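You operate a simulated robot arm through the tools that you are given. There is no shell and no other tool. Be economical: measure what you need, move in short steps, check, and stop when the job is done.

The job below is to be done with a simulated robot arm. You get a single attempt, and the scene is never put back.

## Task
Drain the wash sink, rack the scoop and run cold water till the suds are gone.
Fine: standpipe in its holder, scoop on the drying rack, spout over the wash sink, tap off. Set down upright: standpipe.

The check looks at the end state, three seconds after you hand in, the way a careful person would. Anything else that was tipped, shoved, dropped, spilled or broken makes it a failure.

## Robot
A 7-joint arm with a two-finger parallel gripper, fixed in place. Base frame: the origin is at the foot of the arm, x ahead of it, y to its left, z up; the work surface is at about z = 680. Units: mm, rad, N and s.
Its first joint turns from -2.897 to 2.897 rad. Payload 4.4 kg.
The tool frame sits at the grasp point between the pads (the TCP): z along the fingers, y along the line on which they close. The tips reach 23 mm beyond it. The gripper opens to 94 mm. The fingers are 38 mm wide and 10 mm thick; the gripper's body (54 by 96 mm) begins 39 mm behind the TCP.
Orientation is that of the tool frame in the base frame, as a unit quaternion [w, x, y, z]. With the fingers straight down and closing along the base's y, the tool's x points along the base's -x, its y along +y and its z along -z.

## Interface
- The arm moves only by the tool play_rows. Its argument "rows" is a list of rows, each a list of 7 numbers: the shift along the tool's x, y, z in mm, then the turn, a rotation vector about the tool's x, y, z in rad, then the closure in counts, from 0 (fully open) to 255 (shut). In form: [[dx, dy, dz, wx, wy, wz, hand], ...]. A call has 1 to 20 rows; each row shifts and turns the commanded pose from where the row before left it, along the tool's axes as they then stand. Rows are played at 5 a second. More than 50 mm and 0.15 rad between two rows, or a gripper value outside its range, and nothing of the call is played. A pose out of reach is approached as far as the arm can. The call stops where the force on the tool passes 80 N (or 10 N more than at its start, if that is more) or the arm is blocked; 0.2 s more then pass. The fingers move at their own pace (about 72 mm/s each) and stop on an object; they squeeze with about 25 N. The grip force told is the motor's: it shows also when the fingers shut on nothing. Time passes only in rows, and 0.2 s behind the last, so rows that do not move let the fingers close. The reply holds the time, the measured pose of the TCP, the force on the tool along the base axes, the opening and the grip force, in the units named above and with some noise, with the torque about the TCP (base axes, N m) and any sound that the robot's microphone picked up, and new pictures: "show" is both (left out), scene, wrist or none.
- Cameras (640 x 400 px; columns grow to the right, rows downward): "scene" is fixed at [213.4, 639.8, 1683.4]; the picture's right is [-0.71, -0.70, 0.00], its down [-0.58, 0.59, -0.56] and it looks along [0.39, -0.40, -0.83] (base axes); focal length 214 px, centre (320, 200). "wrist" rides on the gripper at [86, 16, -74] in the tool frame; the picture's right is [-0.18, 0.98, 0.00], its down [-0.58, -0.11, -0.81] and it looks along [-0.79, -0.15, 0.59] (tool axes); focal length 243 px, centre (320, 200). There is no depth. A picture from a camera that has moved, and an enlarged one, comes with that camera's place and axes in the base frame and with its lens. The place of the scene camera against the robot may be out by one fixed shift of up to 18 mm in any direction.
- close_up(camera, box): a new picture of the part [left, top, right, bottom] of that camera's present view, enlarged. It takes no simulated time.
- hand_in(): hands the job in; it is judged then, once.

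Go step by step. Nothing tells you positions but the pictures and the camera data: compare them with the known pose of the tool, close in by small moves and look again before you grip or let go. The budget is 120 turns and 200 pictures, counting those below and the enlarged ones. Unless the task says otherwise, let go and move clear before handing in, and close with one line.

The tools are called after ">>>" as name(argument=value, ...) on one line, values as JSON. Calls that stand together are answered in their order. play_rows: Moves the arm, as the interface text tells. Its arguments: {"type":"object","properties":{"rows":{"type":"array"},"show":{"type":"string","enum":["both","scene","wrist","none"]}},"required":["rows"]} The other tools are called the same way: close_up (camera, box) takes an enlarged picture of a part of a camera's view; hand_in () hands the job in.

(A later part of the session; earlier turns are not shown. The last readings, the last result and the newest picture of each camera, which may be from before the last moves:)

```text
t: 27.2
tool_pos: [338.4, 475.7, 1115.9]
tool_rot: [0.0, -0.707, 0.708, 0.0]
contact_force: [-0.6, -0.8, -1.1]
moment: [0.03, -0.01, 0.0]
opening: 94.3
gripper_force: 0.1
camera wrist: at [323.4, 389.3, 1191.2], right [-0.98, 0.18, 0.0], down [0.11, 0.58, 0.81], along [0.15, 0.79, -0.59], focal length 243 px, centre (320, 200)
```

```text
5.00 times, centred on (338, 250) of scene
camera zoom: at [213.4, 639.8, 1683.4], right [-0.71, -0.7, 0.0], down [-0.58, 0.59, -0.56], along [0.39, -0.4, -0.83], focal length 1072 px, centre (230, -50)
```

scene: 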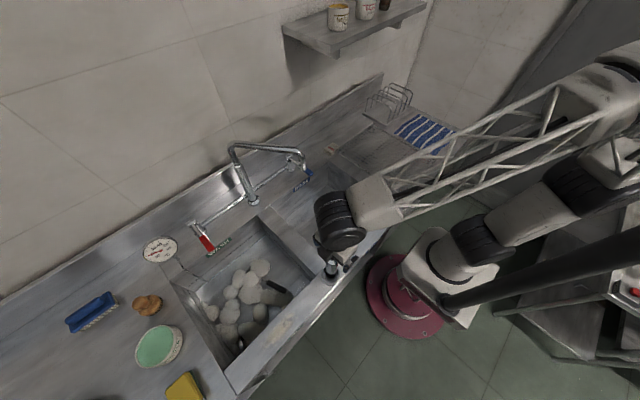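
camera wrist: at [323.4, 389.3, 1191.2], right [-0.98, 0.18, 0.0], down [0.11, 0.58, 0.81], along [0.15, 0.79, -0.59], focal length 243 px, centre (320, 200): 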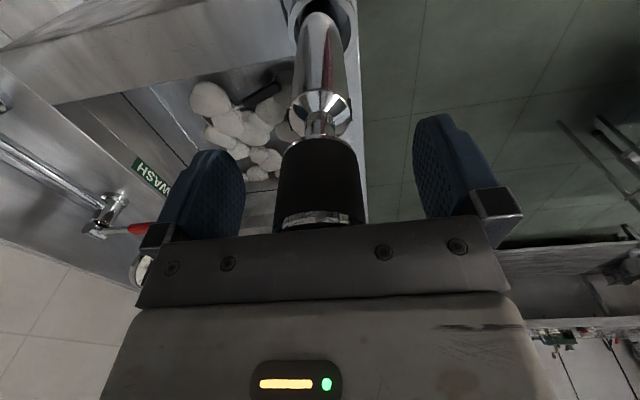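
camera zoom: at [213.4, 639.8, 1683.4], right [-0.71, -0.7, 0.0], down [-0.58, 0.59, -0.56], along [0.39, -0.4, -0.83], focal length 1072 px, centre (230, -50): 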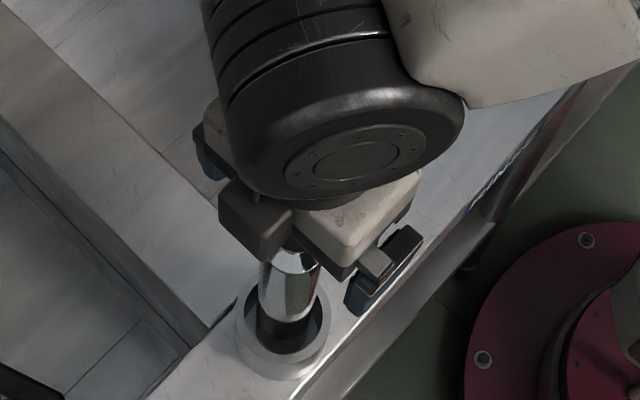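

The standpipe stands in its holder. I'll raise clear and look into the drained sink.

>>> play_rows(rows=[[0, 0, -20, 0, 0, 0, 0], [0, 0, -30, 0, 0, 0, 0], [0, 0, -40, 0, 0, 0, 0], [0, 0, -40, 0, 0, 0, 0], [-25, -35, 0, 0, 0, 0, 0], [-25, -35, 0, 0, 0, 0, 0], [-25, -35, 0, 0, 0, 0, 0], [0, 0, 0, 0, 0, 0, 0]])

>>> close_up(camera="wrist", box=[0, 0, 640, 20])

>>> close_up(camera="scene", box=[170, 210, 330, 360])

```text
t: 29.0
tool_pos: [442.8, 551.4, 1249.1]
tool_rot: [0.002, -0.707, 0.707, 0.0]
contact_force: [-0.7, 0.8, -0.5]
moment: [-0.02, 0.03, -0.02]
opening: 94.2
gripper_force: 0.0
camera wrist: at [428.4, 464.3, 1324.2], right [-0.98, 0.18, 0.0], down [0.11, 0.58, 0.81], along [0.15, 0.79, -0.59], focal length 243 px, centre (320, 200)
```

scene: 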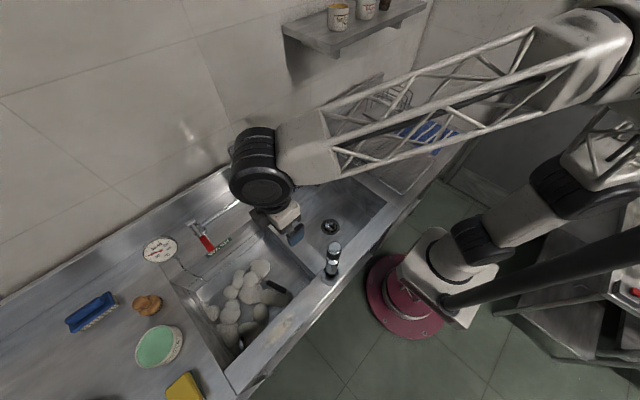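
wrist: 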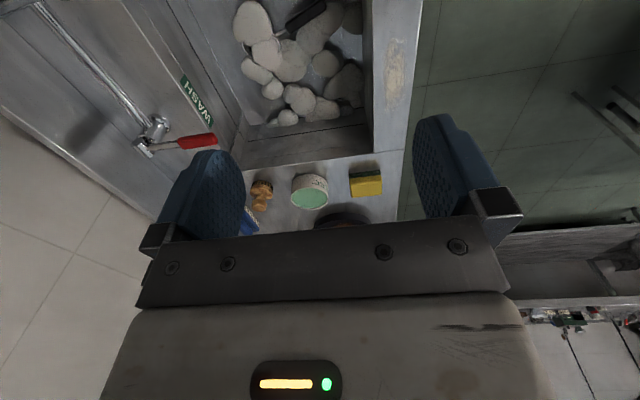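

```text
1.00 times, centred on (320, 10) of wrist (not enlarged: the box is as wide or as high as the picture)
camera zoom: at [428.4, 464.3, 1324.2], right [-0.98, 0.18, 0.0], down [0.11, 0.58, 0.81], along [0.15, 0.79, -0.59], focal length 243 px, centre (320, 390)
```

zoom: 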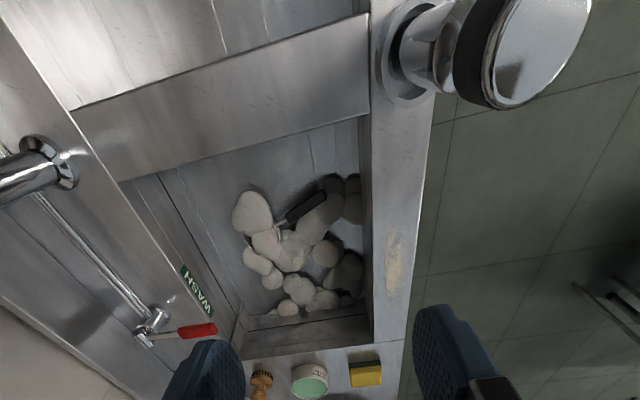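

```text
2.67 times, centred on (250, 285) of scene
camera zoom: at [213.4, 639.8, 1683.4], right [-0.71, -0.7, 0.0], down [-0.58, 0.59, -0.56], along [0.39, -0.4, -0.83], focal length 572 px, centre (507, -27)
```

zoom: 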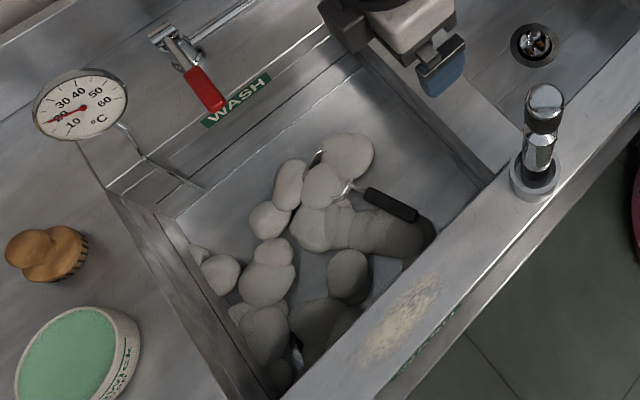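

The standpipe is upright and the water is down; the scoop's black handle runs from about (452,617,735) to (532,644,757). The standpipe now lies near the line from base to scoop, so I must watch forearm clearance. I'll look at the scoop and the arm more closely.

>>> close_up(camera="wrist", box=[200, 0, 380, 110])

>>> close_up(camera="scene", box=[225, 240, 305, 300])

```text
3.56 times, centred on (290, 55) of wrist
camera zoom: at [428.4, 464.3, 1324.2], right [-0.98, 0.18, 0.0], down [0.11, 0.58, 0.81], along [0.15, 0.79, -0.59], focal length 863 px, centre (427, 716)
```

zoom: 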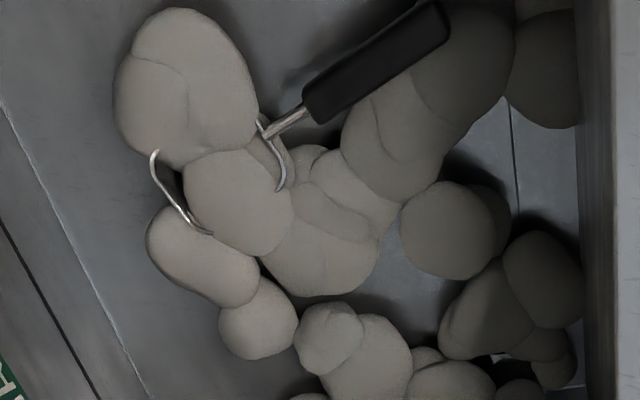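

```text
6.67 times, centred on (265, 270) of scene
camera zoom: at [213.4, 639.8, 1683.4], right [-0.71, -0.7, 0.0], down [-0.58, 0.59, -0.56], along [0.39, -0.4, -0.83], focal length 1430 px, centre (687, -267)
```

zoom: 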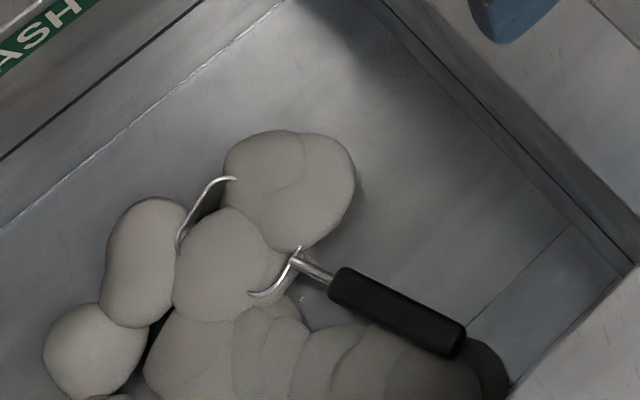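

The handle is about 20 mm thick and 85 mm long, attached to an upright cup full of suds. I'll align the hand across the handle near its inner end with a slight outward lean, which keeps the forearm off the standpipe, and stay high for now.

>>> play_rows(rows=[[0, 0, 0, 0, 0, 0.1384, 0], [0, 0, 0, 0, 0, 0.1384, 0], [0, 0, 0, 0, 0, 0.1384, 0], [0, 0, 0, 0, 0, 0.1384, 0], [0, 0, 0, 0, 0, 0.1384, 0], [0, 0, 0, 0, 0, 0.1384, 0], [0, 0, 0, 0, 0, 0.1384, 0], [0, 0, 0, 0, 0, 0.1384, 0], [0, 0, 0, 0, 0, 0.1384, 0], [-28.5, 20, 40, 0, 0, 0, 0], [-28.5, 20, 40, 0, 0, 0, 0], [-28.5, 20, 40, 0, 0, 0, 0], [0, 0, 0, 0, 0.1163, 0, 0], [0, 0, 0, 0, 0.1163, 0, 0], [0, 0, 0, 0, 0.1163, 0, 0], [0, 0, 0, 0, 0, 0, 0]])

>>> close_up(camera="wrist", box=[160, 0, 480, 200])

```text
refused: row 10 steps farther than a row can; nothing moved
```

```text
2.00 times, centred on (320, 100) of wrist
camera zoom: at [428.4, 464.3, 1324.2], right [-0.98, 0.18, 0.0], down [0.11, 0.58, 0.81], along [0.15, 0.79, -0.59], focal length 485 px, centre (320, 400)
```

zoom: 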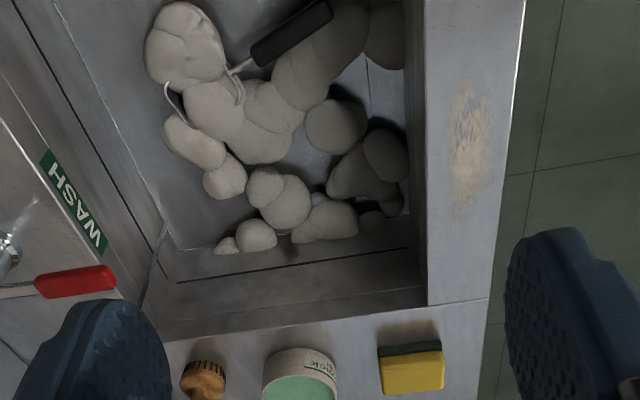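

One row was just over 50 mm, so I'll split it into smaller steps and resend.

>>> play_rows(rows=[[0, 0, 0, 0, 0, 0.1384, 0], [0, 0, 0, 0, 0, 0.1384, 0], [0, 0, 0, 0, 0, 0.1384, 0], [0, 0, 0, 0, 0, 0.1384, 0], [0, 0, 0, 0, 0, 0.1384, 0], [0, 0, 0, 0, 0, 0.1384, 0], [0, 0, 0, 0, 0, 0.1384, 0], [0, 0, 0, 0, 0, 0.1384, 0], [0, 0, 0, 0, 0, 0.1384, 0], [-21.4, 15, 30, 0, 0, 0, 0], [-21.4, 15, 30, 0, 0, 0, 0], [-21.4, 15, 30, 0, 0, 0, 0], [-21.4, 15, 30, 0, 0, 0, 0], [0, 0, 0, 0, 0.1163, 0, 0], [0, 0, 0, 0, 0.1163, 0, 0], [0, 0, 0, 0, 0.1163, 0, 0], [0, 0, 0, 0, 0, 0, 0]])

>>> close_up(camera="wrist", box=[160, 0, 480, 200])

```text
t: 32.6
tool_pos: [504.6, 633.8, 1127.8]
tool_rot: [-0.172, -0.159, 0.972, -0.029]
contact_force: [-0.3, 0.0, -0.5]
moment: [0.02, -0.05, -0.03]
opening: 94.1
gripper_force: 0.0
camera wrist: at [447.9, 631.7, 1227.1], right [-0.15, 0.99, -0.06], down [0.81, 0.16, 0.56], along [0.56, 0.03, -0.83], focal length 243 px, centre (320, 200)
```

scene: 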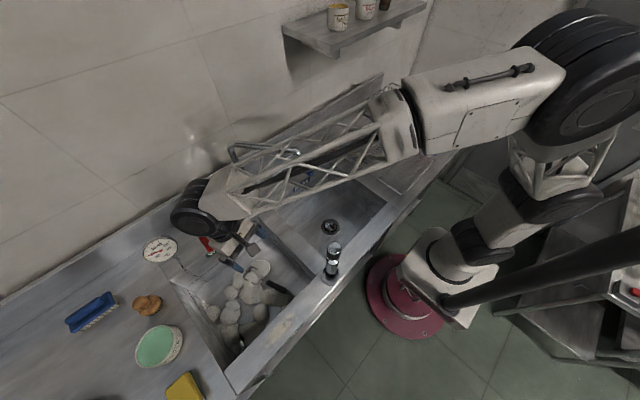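
wrist: 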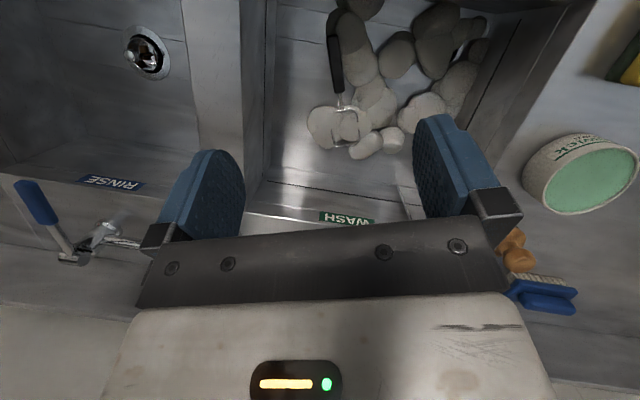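

```text
2.00 times, centred on (320, 100) of wrist
camera zoom: at [447.9, 631.7, 1227.1], right [-0.15, 0.99, -0.06], down [0.81, 0.16, 0.56], along [0.56, 0.03, -0.83], focal length 485 px, centre (320, 400)
```

zoom: 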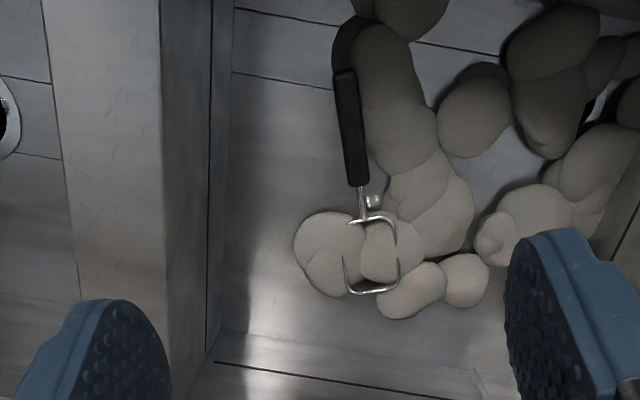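

The forearm model matches the picture: its underside is about 1370 now, and I predict about 1175 at the grasp against the standpipe top at 1141, with an extra lateral gap. I'll descend in stages while watching.

>>> play_rows(rows=[[-16.1, 3.3, 36.7, 0, 0, 0, 0], [-13.7, 0, 37.6, 0, 0, 0, 0], [-13.7, 0, 37.6, 0, 0, 0, 0], [-13.7, 0, 37.6, 0, 0, 0, 0], [0, 0, 0, 0, 0, 0, 0]])

```text
t: 33.8
tool_pos: [506.5, 636.9, 966.8]
tool_rot: [-0.172, -0.159, 0.972, -0.029]
contact_force: [-0.5, -0.3, 0.0]
moment: [-0.03, 0.0, 0.01]
opening: 93.8
gripper_force: 0.0
camera wrist: at [449.8, 635.7, 1066.2], right [-0.15, 0.99, -0.06], down [0.81, 0.16, 0.56], along [0.56, 0.03, -0.83], focal length 243 px, centre (320, 200)
```

scene: 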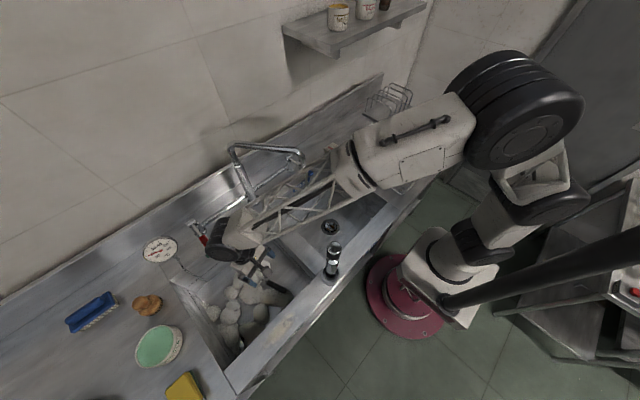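
wrist: 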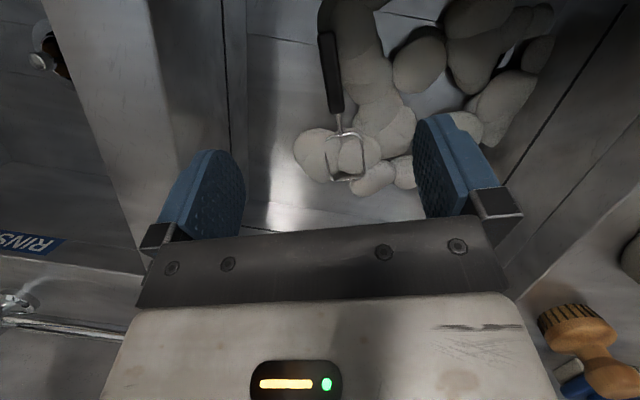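

>>> play_rows(rows=[[-12, 4.5, 32.9, 0, 0, 0, 0], [-12, 0, 32.9, 0, 0, 0, 0], [-12, 0, 32.9, 0, 0, 0, 0], [0, 0, 0, 0, 0, 0, 0]])

>>> close_up(camera="wrist", box=[160, 0, 480, 200])

>>> close_up(camera="scene", box=[230, 180, 350, 300])

```text
t: 34.8
tool_pos: [505.0, 643.4, 862.1]
tool_rot: [-0.172, -0.159, 0.972, -0.028]
contact_force: [0.0, -0.4, -0.2]
moment: [0.01, 0.01, 0.01]
opening: 93.6
gripper_force: 0.0
camera wrist: at [448.3, 641.2, 962.4], right [-0.15, 0.99, -0.06], down [0.81, 0.16, 0.56], along [0.56, 0.03, -0.83], focal length 243 px, centre (320, 200)
```

scene: 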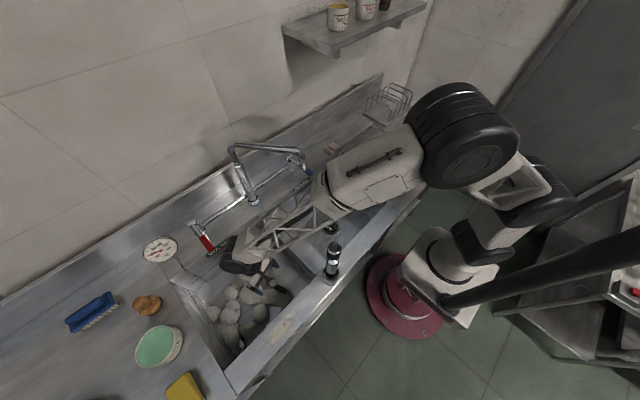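
wrist: 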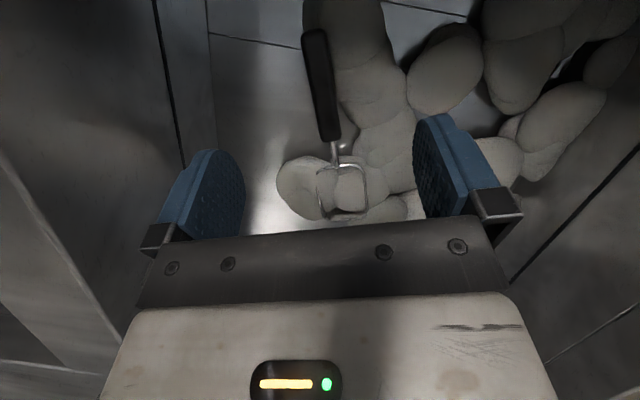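

```text
2.00 times, centred on (320, 100) of wrist
camera zoom: at [448.3, 641.2, 962.4], right [-0.15, 0.99, -0.06], down [0.81, 0.16, 0.56], along [0.56, 0.03, -0.83], focal length 485 px, centre (320, 400)
```

zoom: 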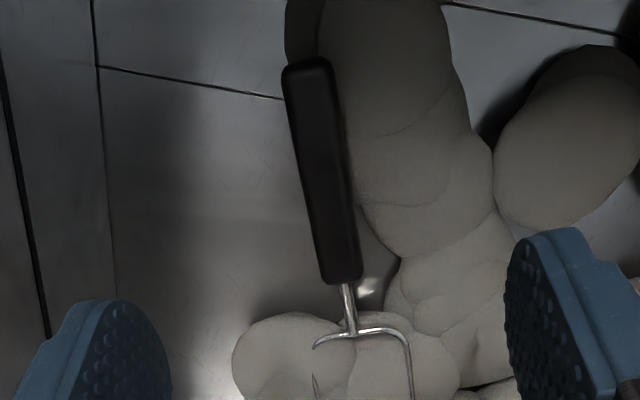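

```text
3.33 times, centred on (290, 240) of scene
camera zoom: at [213.4, 639.8, 1683.4], right [-0.71, -0.7, 0.0], down [-0.58, 0.59, -0.56], along [0.39, -0.4, -0.83], focal length 715 px, centre (420, 67)
```

zoom: 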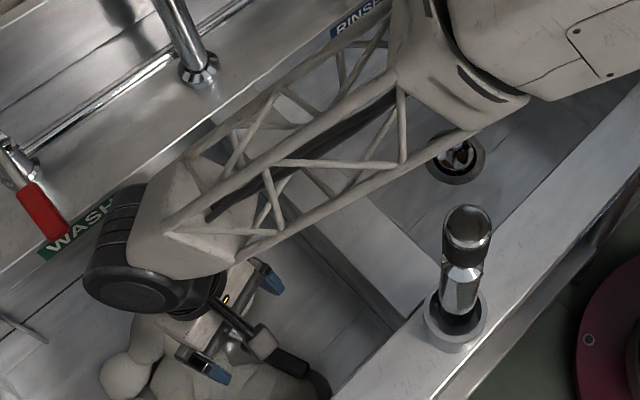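

The handle is centred between the fingers and the standpipe gap looks fine. I'll descend to the handle.

>>> play_rows(rows=[[-10.3, -1, 28.2, 0, 0, 0, 0], [-10.3, 0, 28.2, 0, 0, 0, 0], [-6.8, 0, 18.8, 0, 0, 0, 0], [0, 0, 0, 0, 0, 0, 0]])

>>> close_up(camera="wrist", box=[160, 40, 480, 240])

>>> close_up(camera="scene", box=[230, 180, 350, 300])

```text
t: 35.8
tool_pos: [505.5, 642.4, 783.1]
tool_rot: [-0.172, -0.159, 0.972, -0.029]
contact_force: [0.2, -0.2, -0.5]
moment: [-0.03, -0.01, 0.02]
opening: 93.9
gripper_force: 0.0
camera wrist: at [447.7, 640.0, 882.1], right [-0.15, 0.99, -0.06], down [0.81, 0.16, 0.56], along [0.56, 0.03, -0.83], focal length 243 px, centre (320, 200)
```

scene: 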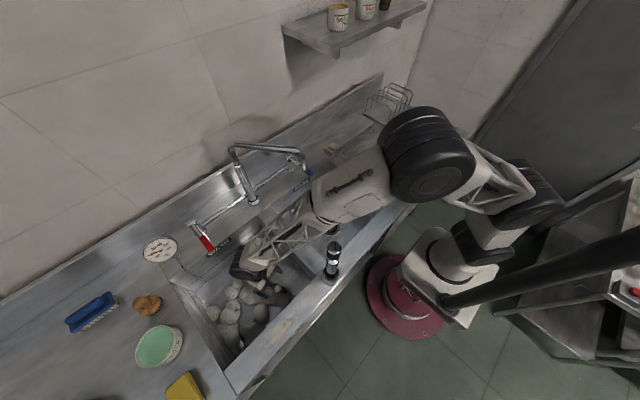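
wrist: 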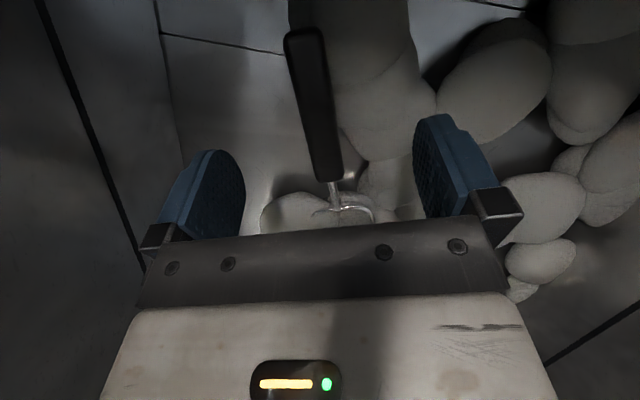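

```text
2.00 times, centred on (320, 140) of wrist
camera zoom: at [447.7, 640.0, 882.1], right [-0.15, 0.99, -0.06], down [0.81, 0.16, 0.56], along [0.56, 0.03, -0.83], focal length 485 px, centre (320, 320)
```

zoom: 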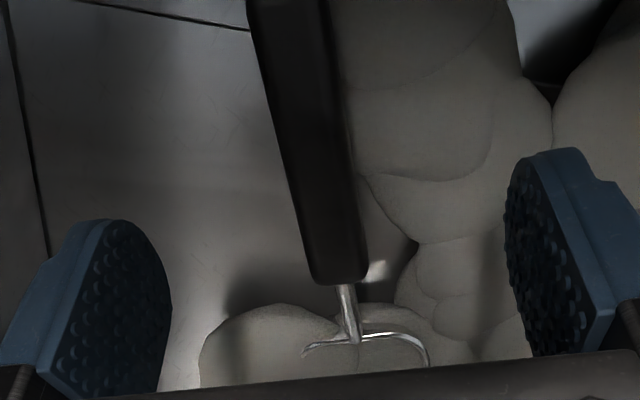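

```text
3.33 times, centred on (290, 240) of scene
camera zoom: at [213.4, 639.8, 1683.4], right [-0.71, -0.7, 0.0], down [-0.58, 0.59, -0.56], along [0.39, -0.4, -0.83], focal length 715 px, centre (420, 67)
```

zoom: 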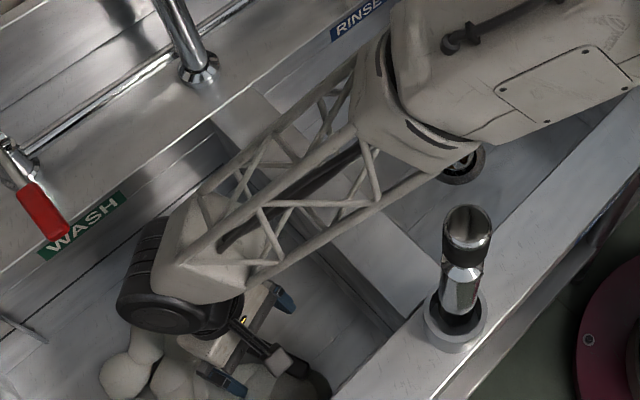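

Parallax puts the handle at z≈730. I'll go down to TCP z≈735 and close gently.

>>> play_rows(rows=[[-6.8, -2, 18.8, 0, 0, 0, 0], [-6.8, 0, 18.8, 0, 0, 0, 0], [-2.7, 0, 7.5, 0, 0, 0, 0], [0, 0, 0, 0, 0, 0, 0]], show="wrist")

>>> close_up(camera="scene", box=[230, 180, 350, 300])

```text
t: 36.8
tool_pos: [507.9, 639.4, 733.2]
tool_rot: [-0.171, -0.159, 0.972, -0.028]
contact_force: [-0.2, 0.0, 0.0]
moment: [0.0, -0.03, -0.03]
opening: 93.6
gripper_force: 0.1
camera wrist: at [449.9, 637.4, 833.0], right [-0.15, 0.99, -0.06], down [0.81, 0.16, 0.56], along [0.56, 0.03, -0.83], focal length 243 px, centre (320, 200)
```

wrist: 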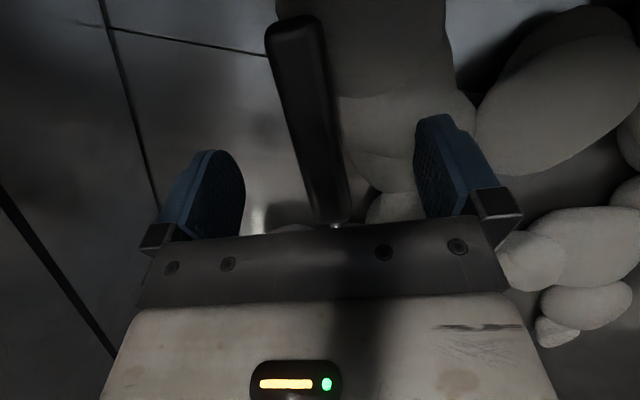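

```text
3.33 times, centred on (290, 240) of scene
camera zoom: at [213.4, 639.8, 1683.4], right [-0.71, -0.7, 0.0], down [-0.58, 0.59, -0.56], along [0.39, -0.4, -0.83], focal length 715 px, centre (420, 67)
```

zoom: 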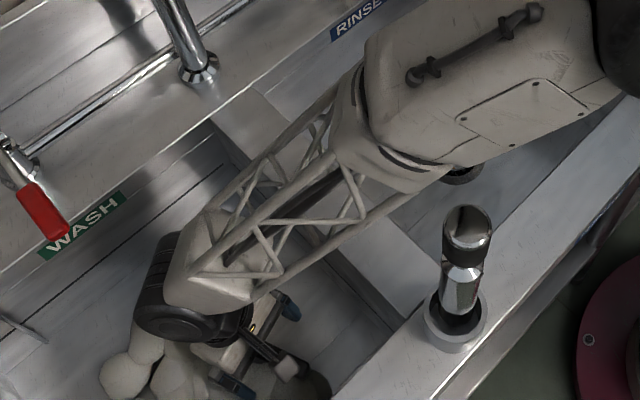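

>>> play_rows(rows=[[0, 0, 0, 0, 0, 0, 130], [0, 0, 0, 0, 0, 0, 200], [0, 0, 0, 0, 0, 0, 255], [0, 0, 0, 0, 0, 0, 255], [0, 0, 0, 0, 0, 0, 255]], show="wrist")

```text
t: 38.0
tool_pos: [507.4, 640.6, 733.7]
tool_rot: [-0.17, -0.158, 0.972, -0.028]
contact_force: [-0.3, -0.5, 0.2]
moment: [0.01, -0.07, -0.06]
opening: 21.6
gripper_force: 24.7
camera wrist: at [449.8, 637.4, 833.1], right [-0.15, 0.99, -0.06], down [0.81, 0.16, 0.56], along [0.56, 0.03, -0.83], focal length 243 px, centre (320, 200)
```

wrist: 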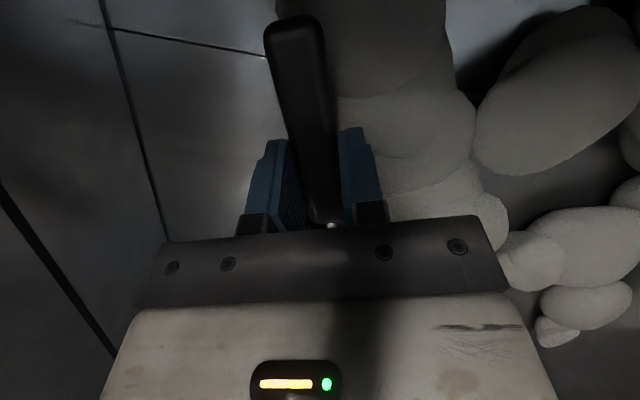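

The handle is gripped at 21.6 mm. I'll lift vertically and look.

>>> play_rows(rows=[[3.4, 0, -9.4, 0, 0, 0, 255], [6.8, 0, -18.8, 0, 0, 0, 255], [10.3, 0, -28.2, 0, 0, 0, 255], [10.3, 0, -28.2, 0, 0, 0, 255], [10.3, 0, -28.2, 0, 0, 0, 255], [10.3, 0, -28.2, 0, 0, 0, 255], [10.3, 0, -28.2, 0, 0, 0, 255], [10.3, 0, -28.2, 0, 0, 0, 255], [0, 0, 0, 0, 0, 0, 255]])

>>> close_up(camera="scene", box=[180, 180, 340, 300])

```text
t: 40.0
tool_pos: [506.7, 639.4, 943.8]
tool_rot: [-0.171, -0.159, 0.972, -0.028]
contact_force: [0.3, -0.4, -0.7]
moment: [-0.05, 0.06, 0.0]
opening: 21.6
gripper_force: 24.9
camera wrist: at [450.0, 636.3, 1043.9], right [-0.15, 0.99, -0.06], down [0.81, 0.16, 0.56], along [0.56, 0.03, -0.83], focal length 243 px, centre (320, 200)
```

scene: 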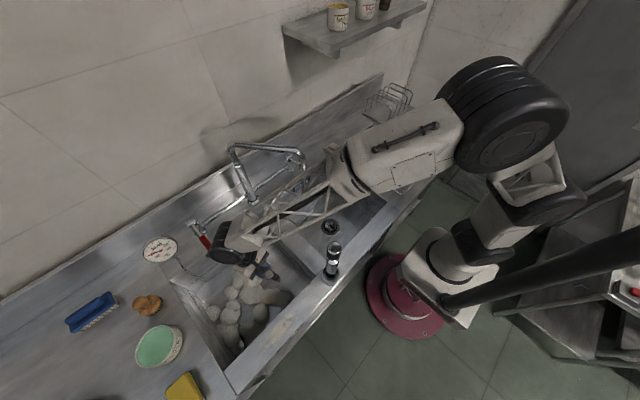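
wrist: 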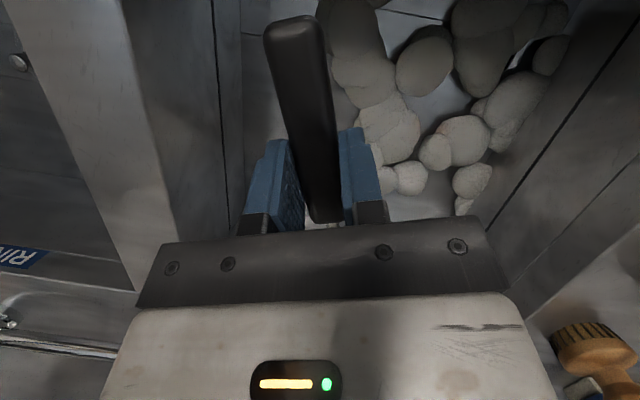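

```text
3.33 times, centred on (260, 240) of scene
camera zoom: at [213.4, 639.8, 1683.4], right [-0.71, -0.7, 0.0], down [-0.58, 0.59, -0.56], along [0.39, -0.4, -0.83], focal length 715 px, centre (520, 67)
```

zoom: 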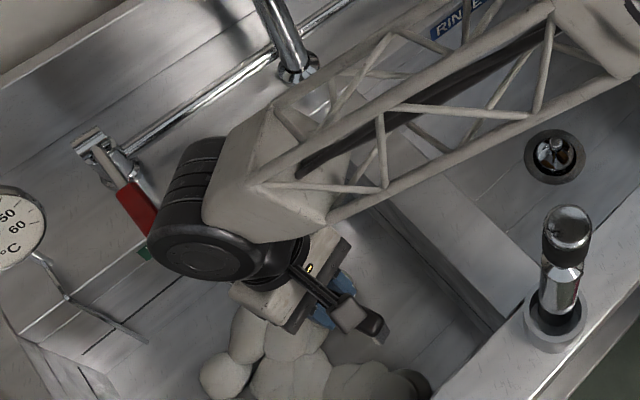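

The scoop came up cleanly. I'll raise it above spout height and start carrying it toward the drying rack.

>>> play_rows(rows=[[13.3, 0, -36.6, 0, 0, 0, 255], [13.3, 0, -36.6, 0, 0, 0, 255], [13.3, 0, -36.6, 0, 0, 0, 255], [13.3, 0, -36.6, 0, 0, 0, 255], [13.3, 0, -36.6, 0, 0, 0, 255], [13.3, 0, -36.6, 0, 0, 0, 255], [13.3, 0, -36.6, 0, 0, 0, 255], [13.3, 0, -36.6, 0, 0, 0, 255], [13.3, 0, -36.6, 0, 0, 0, 255], [13.3, 0, -36.6, 0, 0, 0, 255], [28.5, -36.2, 10.4, 0, 0, 0, 255], [28.5, -36.2, 10.4, 0, 0, 0, 255], [28.5, -36.2, 10.4, 0, 0, 0, 255], [28.5, -36.2, 10.4, 0, 0, 0, 255], [28.5, -36.2, 10.4, 0, 0, 0, 255], [0, 0, 0, 0, 0, 0, 255]])

```text
t: 43.4
tool_pos: [420.6, 418.9, 1333.5]
tool_rot: [-0.171, -0.159, 0.972, -0.028]
contact_force: [0.6, -0.7, -0.9]
moment: [0.0, 0.01, -0.02]
opening: 21.5
gripper_force: 25.2
camera wrist: at [363.0, 416.2, 1432.1], right [-0.15, 0.99, -0.06], down [0.81, 0.16, 0.56], along [0.56, 0.03, -0.83], focal length 243 px, centre (320, 200)
```

scene: 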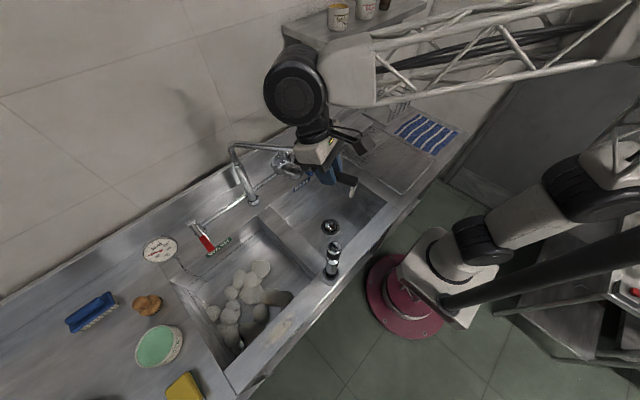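
wrist: 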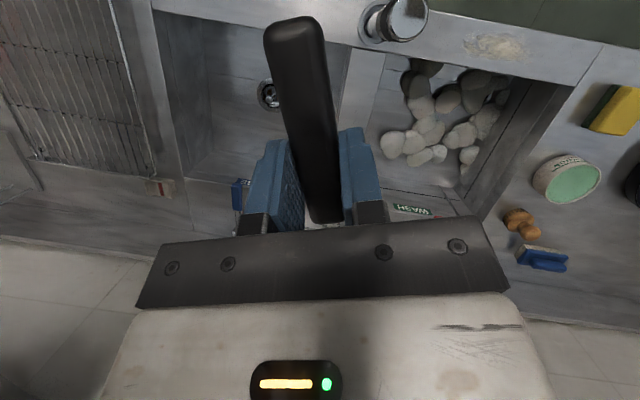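

>>> play_rows(rows=[[13.6, -43, 4.95, 0, 0, 0, 255], [13.6, -43, 4.95, 0, 0, 0, 255], [13.6, -43, 4.95, 0, 0, 0, 255], [13.6, -43, 4.95, 0, 0, 0, 255], [13.6, -43, 4.95, 0, 0, 0, 255], [13.6, -43, 4.95, 0, 0, 0, 255], [13.6, -43, 4.95, 0, 0, 0, 255], [13.6, -43, 4.95, 0, 0, 0, 255], [13.6, -43, 4.95, 0, 0, 0, 255], [13.6, -43, 4.95, 0, 0, 0, 255], [13.6, -43, 4.95, 0, 0, 0, 255], [13.6, -43, 4.95, 0, 0, 0, 255], [0, 0, 0, 0, 0, 0, 255]])

>>> close_up(camera="scene", box=[310, 60, 510, 220])

>>> close_up(camera="wrist", box=[0, 0, 640, 100])

```text
t: 46.2
tool_pos: [419.3, -126.1, 1333.9]
tool_rot: [-0.171, -0.159, 0.972, -0.028]
contact_force: [0.3, -0.6, -0.9]
moment: [0.04, 0.03, 0.01]
opening: 21.5
gripper_force: 25.1
camera wrist: at [362.4, -128.4, 1434.1], right [-0.15, 0.99, -0.06], down [0.81, 0.16, 0.56], along [0.56, 0.03, -0.83], focal length 243 px, centre (320, 200)
```

scene: 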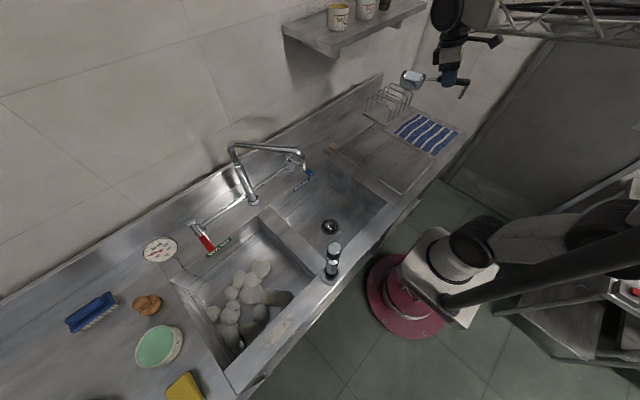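
wrist: 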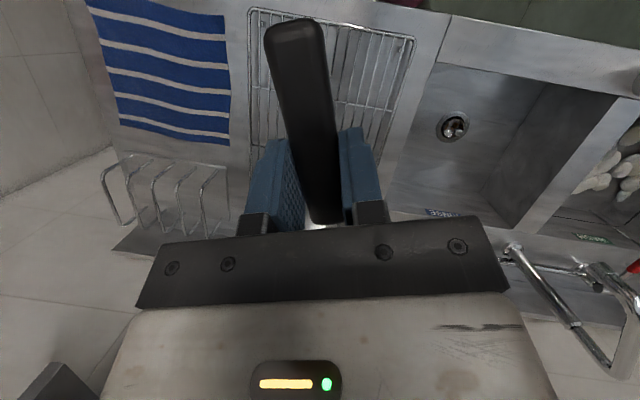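

```text
2.50 times, centred on (410, 140) of scene
camera zoom: at [213.4, 639.8, 1683.4], right [-0.71, -0.7, 0.0], down [-0.58, 0.59, -0.56], along [0.39, -0.4, -0.83], focal length 536 px, centre (95, 350)
```

zoom: 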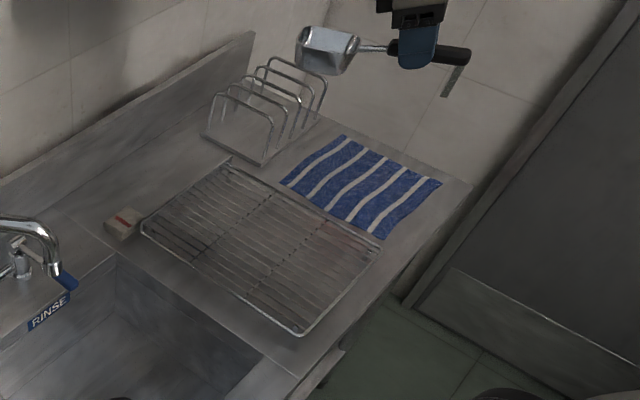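

```text
1.00 times, centred on (320, 50) of wrist (not enlarged: the box is as wide or as high as the picture)
camera zoom: at [362.4, -128.4, 1434.1], right [-0.15, 0.99, -0.06], down [0.81, 0.16, 0.56], along [0.56, 0.03, -0.83], focal length 243 px, centre (320, 350)
```

zoom: 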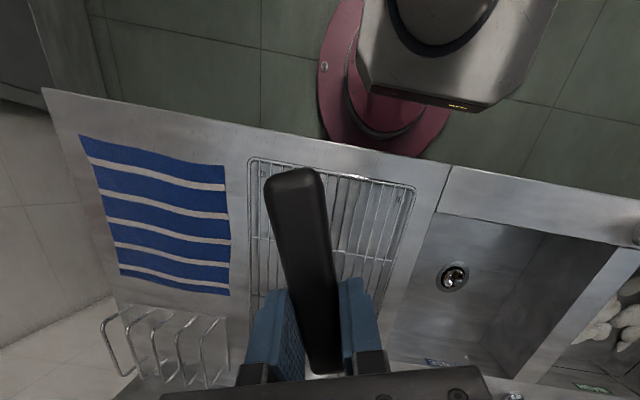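

The rack spans roughly x 350–735, y −290…+5, and it is empty. I'll move over its middle and descend partway.

>>> play_rows(rows=[[-23.5, -21.1, -8.6, 0, 0, 0, 255], [-23.5, -21.1, -8.6, 0, 0, 0, 255], [-12.8, 0, 35.2, 0, 0, 0, 255], [-12.8, 0, 35.2, 0, 0, 0, 255], [-12.8, 0, 35.2, 0, 0, 0, 255], [-12.8, 0, 35.2, 0, 0, 0, 255], [-12.8, 0, 35.2, 0, 0, 0, 255], [-12.8, 0, 35.2, 0, 0, 0, 255], [-12.8, 0, 35.2, 0, 0, 0, 255], [0, 0, 0, 0, 0, 0, 255]])

>>> close_up(camera="scene", box=[310, 60, 510, 220])

```text
t: 48.4
tool_pos: [481.2, -150.8, 1069.6]
tool_rot: [-0.172, -0.16, 0.972, -0.027]
contact_force: [-0.1, -0.7, -0.7]
moment: [-0.03, 0.05, -0.01]
opening: 21.6
gripper_force: 24.7
camera wrist: at [424.2, -152.7, 1169.9], right [-0.15, 0.99, -0.06], down [0.81, 0.16, 0.56], along [0.56, 0.03, -0.83], focal length 243 px, centre (320, 200)
```

scene: 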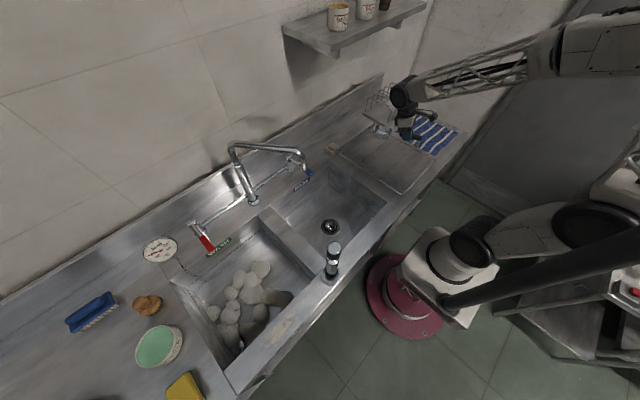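
wrist: 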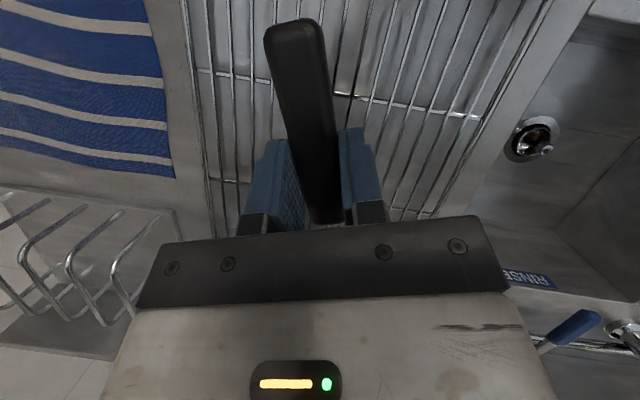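

```text
2.50 times, centred on (410, 140) of scene
camera zoom: at [213.4, 639.8, 1683.4], right [-0.71, -0.7, 0.0], down [-0.58, 0.59, -0.56], along [0.39, -0.4, -0.83], focal length 536 px, centre (95, 350)
```

zoom: 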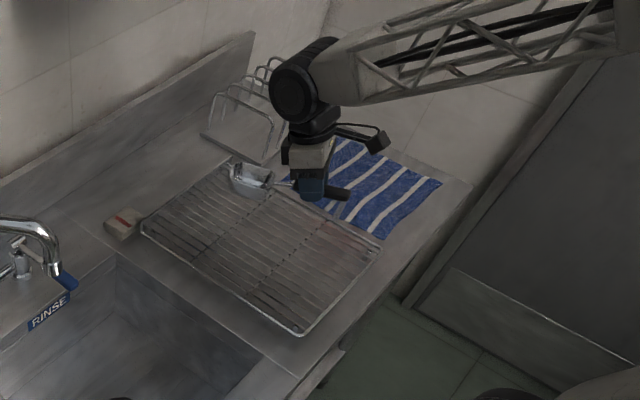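

>>> play_rows(rows=[[-10.3, 0, 28.2, 0, 0, 0, 255], [-6.8, 0, 18.8, 0, 0, 0, 255], [-3.4, 0, 9.4, 0, 0, 0, 255], [0, 0, 0, 0, 0, 0, 255]], show="none")

>>> close_up(camera="scene", box=[350, 100, 450, 170])

```text
t: 49.4
tool_pos: [481.3, -150.5, 1009.6]
tool_rot: [-0.172, -0.158, 0.972, -0.028]
contact_force: [0.3, -0.2, -0.7]
moment: [-0.04, 0.04, 0.01]
opening: 21.4
gripper_force: 24.9
```

```text
5.71 times, centred on (400, 135) of scene
camera zoom: at [213.4, 639.8, 1683.4], right [-0.71, -0.7, 0.0], down [-0.58, 0.59, -0.56], along [0.39, -0.4, -0.83], focal length 1226 px, centre (-137, 571)
```

zoom: 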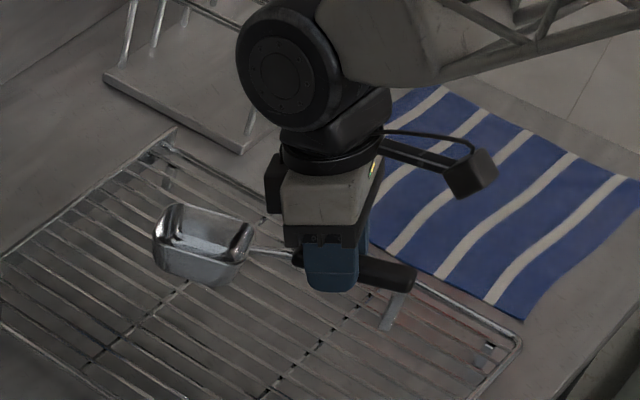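

The scoop is level over the rack; the handle has a small foot too. I'll lower in small steps until contact.

>>> play_rows(rows=[[-2.05, 0, 5.64, 0, 0, 0, 255], [-2.05, 0, 5.64, 0, 0, 0, 255], [-2.05, 0, 5.64, 0, 0, 0, 255], [0, 0, 0, 0, 0, 0, 255]], show="none")

>>> close_up(camera="scene", box=[350, 100, 450, 170])

```text
t: 50.4
tool_pos: [482.1, -148.3, 992.2]
tool_rot: [-0.172, -0.159, 0.972, -0.028]
contact_force: [-0.1, 0.1, -0.8]
moment: [-0.02, 0.05, 0.0]
opening: 21.7
gripper_force: 25.2
```

```text
5.71 times, centred on (400, 135) of scene
camera zoom: at [213.4, 639.8, 1683.4], right [-0.71, -0.7, 0.0], down [-0.58, 0.59, -0.56], along [0.39, -0.4, -0.83], focal length 1226 px, centre (-137, 571)
```

zoom: 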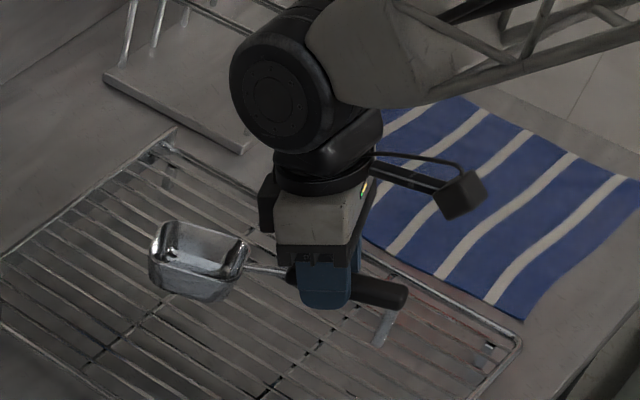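

>>> play_rows(rows=[[-1.7, 0, 4.7, 0, 0, 0, 255], [-1.7, 0, 4.7, 0, 0, 0, 255], [-1.7, 0, 4.7, 0, 0, 0, 255], [0, 0, 0, 0, 0, 0, 255]], show="none")

>>> close_up(camera="scene", box=[350, 100, 450, 170])

```text
t: 51.4
tool_pos: [480.4, -149.4, 977.1]
tool_rot: [-0.171, -0.159, 0.972, -0.029]
contact_force: [-0.3, -0.6, -0.5]
moment: [0.0, 0.03, -0.01]
opening: 21.9
gripper_force: 25.4
```

```text
5.71 times, centred on (400, 135) of scene
camera zoom: at [213.4, 639.8, 1683.4], right [-0.71, -0.7, 0.0], down [-0.58, 0.59, -0.56], along [0.39, -0.4, -0.83], focal length 1226 px, centre (-137, 571)
```

zoom: 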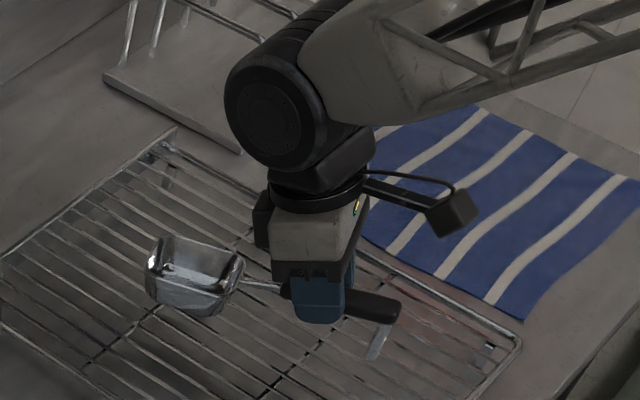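

>>> play_rows(rows=[[-1.36, 0, 3.76, 0, 0, 0, 255], [-1.36, 0, 3.76, 0, 0, 0, 255], [-1.36, 0, 3.76, 0, 0, 0, 255], [0, 0, 0, 0, 0, 0, 255]], show="none")

>>> close_up(camera="scene", box=[350, 100, 450, 170])

```text
t: 52.4
tool_pos: [481.0, -149.5, 964.2]
tool_rot: [-0.171, -0.16, 0.972, -0.029]
contact_force: [-0.6, 0.7, -1.4]
moment: [-0.02, 0.01, 0.0]
opening: 21.6
gripper_force: 25.4
```

```text
5.71 times, centred on (400, 135) of scene
camera zoom: at [213.4, 639.8, 1683.4], right [-0.71, -0.7, 0.0], down [-0.58, 0.59, -0.56], along [0.39, -0.4, -0.83], focal length 1226 px, centre (-137, 571)
```

zoom: 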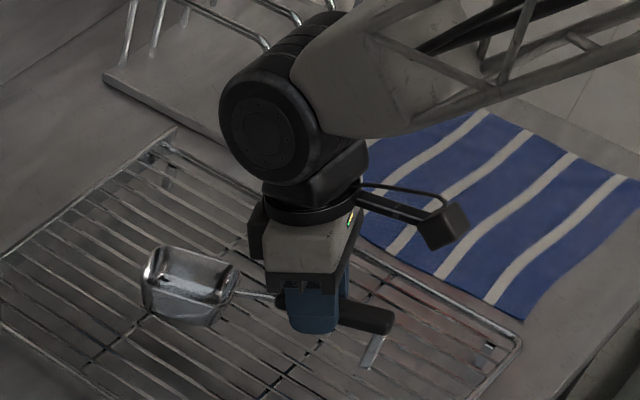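

>>> play_rows(rows=[[-1.36, 0, 3.76, 0, 0, 0, 255], [-1.36, 0, 3.76, 0, 0, 0, 255], [-1.36, 0, 3.76, 0, 0, 0, 255], [0, 0, 0, 0, 0, 0, 255]], show="none")

>>> close_up(camera="scene", box=[350, 100, 450, 170])

```text
t: 53.4
tool_pos: [481.7, -147.4, 953.2]
tool_rot: [-0.172, -0.159, 0.972, -0.028]
contact_force: [3.8, -2.2, 9.6]
moment: [0.11, -0.57, -0.15]
opening: 21.6
gripper_force: 25.2
```

```text
5.71 times, centred on (400, 135) of scene
camera zoom: at [213.4, 639.8, 1683.4], right [-0.71, -0.7, 0.0], down [-0.58, 0.59, -0.56], along [0.39, -0.4, -0.83], focal length 1226 px, centre (-137, 571)
```

zoom: 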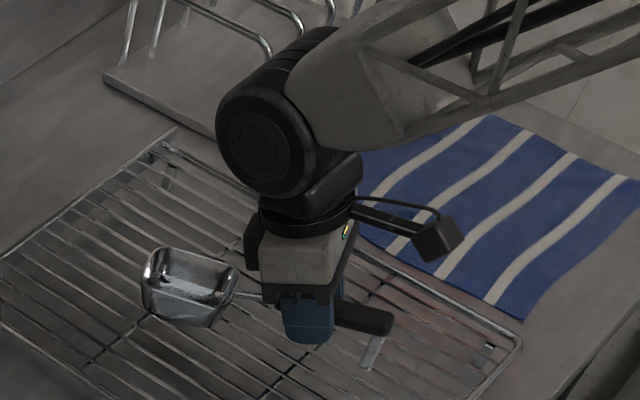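

The bowl touched the rack. I'll ease up slightly, open, and look.

>>> play_rows(rows=[[0.5, 0, -1.4, 0, 0, 0, 255], [0, 0, 0, 0, 0, 0, 230], [0, 0, 0, 0, 0, 0, 200], [0, 0, 0, 0, 0, 0, 150], [0, 0, 0, 0, 0, 0, 80], [0, 0, 0, 0, 0, 0, 0], [0, 0, 0, 0, 0, 0, 0]], show="wrist")

>>> close_up(camera="scene", box=[350, 100, 450, 170])

```text
t: 55.0
tool_pos: [481.8, -149.0, 954.3]
tool_rot: [-0.171, -0.159, 0.972, -0.028]
contact_force: [0.0, -0.1, -0.4]
moment: [0.0, -0.05, 0.0]
opening: 93.9
gripper_force: 0.0
camera wrist: at [424.6, -150.9, 1054.2], right [-0.15, 0.99, -0.06], down [0.81, 0.16, 0.56], along [0.56, 0.03, -0.83], focal length 243 px, centre (320, 200)
```

wrist: 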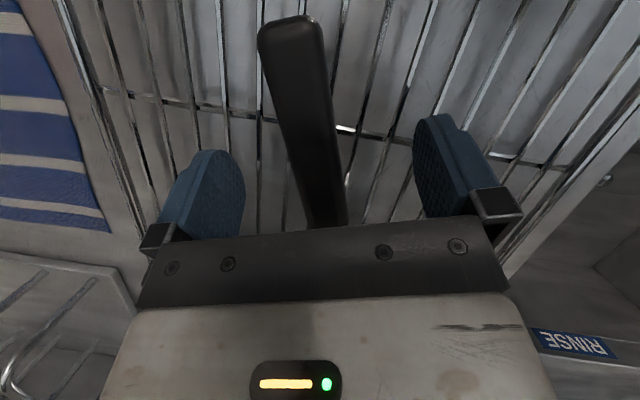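

```text
5.71 times, centred on (400, 135) of scene
camera zoom: at [213.4, 639.8, 1683.4], right [-0.71, -0.7, 0.0], down [-0.58, 0.59, -0.56], along [0.39, -0.4, -0.83], focal length 1226 px, centre (-137, 571)
```

zoom: 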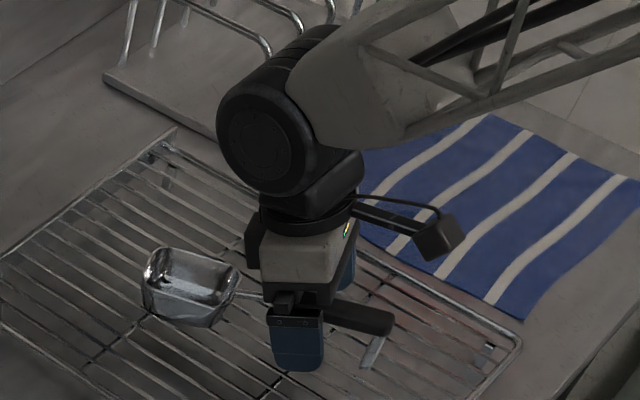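

The scoop sits on the rack. I'll rise clear, straighten the hand, and go to look at the spout.

>>> play_rows(rows=[[6.8, 0, -18.8, 0, 0, 0, 0], [12.8, 0, -35.2, 0, 0, 0, 0], [12.8, 0, -35.2, 0, 0, 0, 0], [12.8, 0, -35.2, 0, 0, 0, 0], [12.8, 0, -35.2, 0, 0, 0, 0], [12.8, 0, -35.2, 0, 0, 0, 0], [12.8, 0, -35.2, 0, 0, 0, 0], [12.8, 0, -35.2, 0, 0, 0, 0], [0, 0, 0, 0, -0.1163, 0, 0], [0, 0, 0, 0, -0.1163, 0, 0], [0, 0, 0, 0, -0.1163, 0, 0], [0, 0, 0, 0, 0, -0.135, 0], [0, 0, 0, 0, 0, -0.135, 0], [0, 0, 0, 0, 0, 0, 0]], show="both")

>>> close_up(camera="scene", box=[320, 80, 480, 190])

```text
t: 58.0
tool_pos: [481.3, -149.3, 1236.7]
tool_rot: [0.0, -0.293, 0.956, 0.0]
contact_force: [-0.2, -0.6, -0.3]
moment: [-0.01, 0.0, 0.01]
opening: 94.2
gripper_force: 0.1
camera wrist: at [401.0, -183.9, 1311.5], right [-0.4, 0.92, 0.0], down [0.54, 0.24, 0.81], along [0.74, 0.32, -0.59], focal length 243 px, centre (320, 200)
```

scene: 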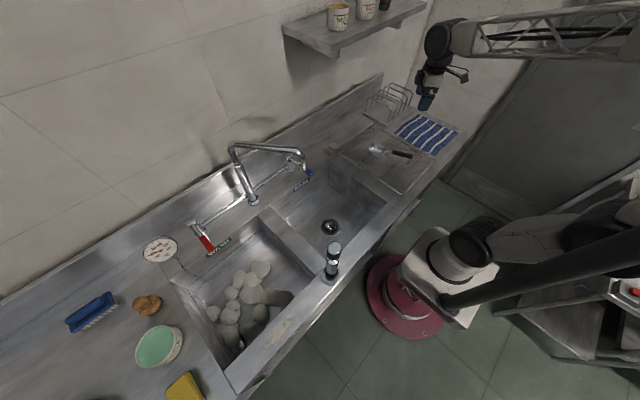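
wrist: 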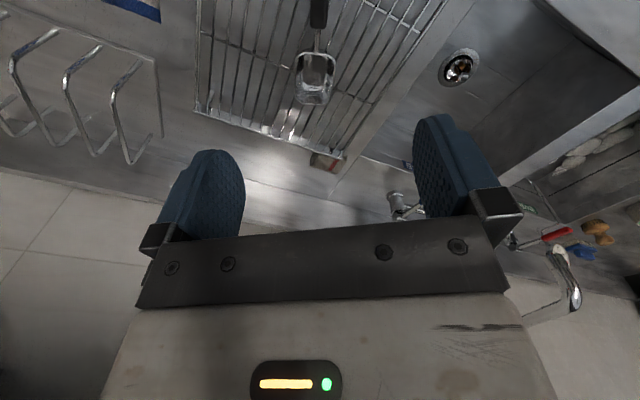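

```text
3.64 times, centred on (400, 135) of scene
camera zoom: at [213.4, 639.8, 1683.4], right [-0.71, -0.7, 0.0], down [-0.58, 0.59, -0.56], along [0.39, -0.4, -0.83], focal length 780 px, centre (29, 436)
```

zoom: 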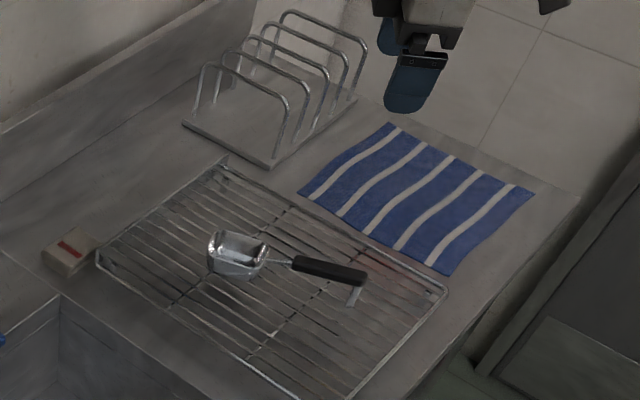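

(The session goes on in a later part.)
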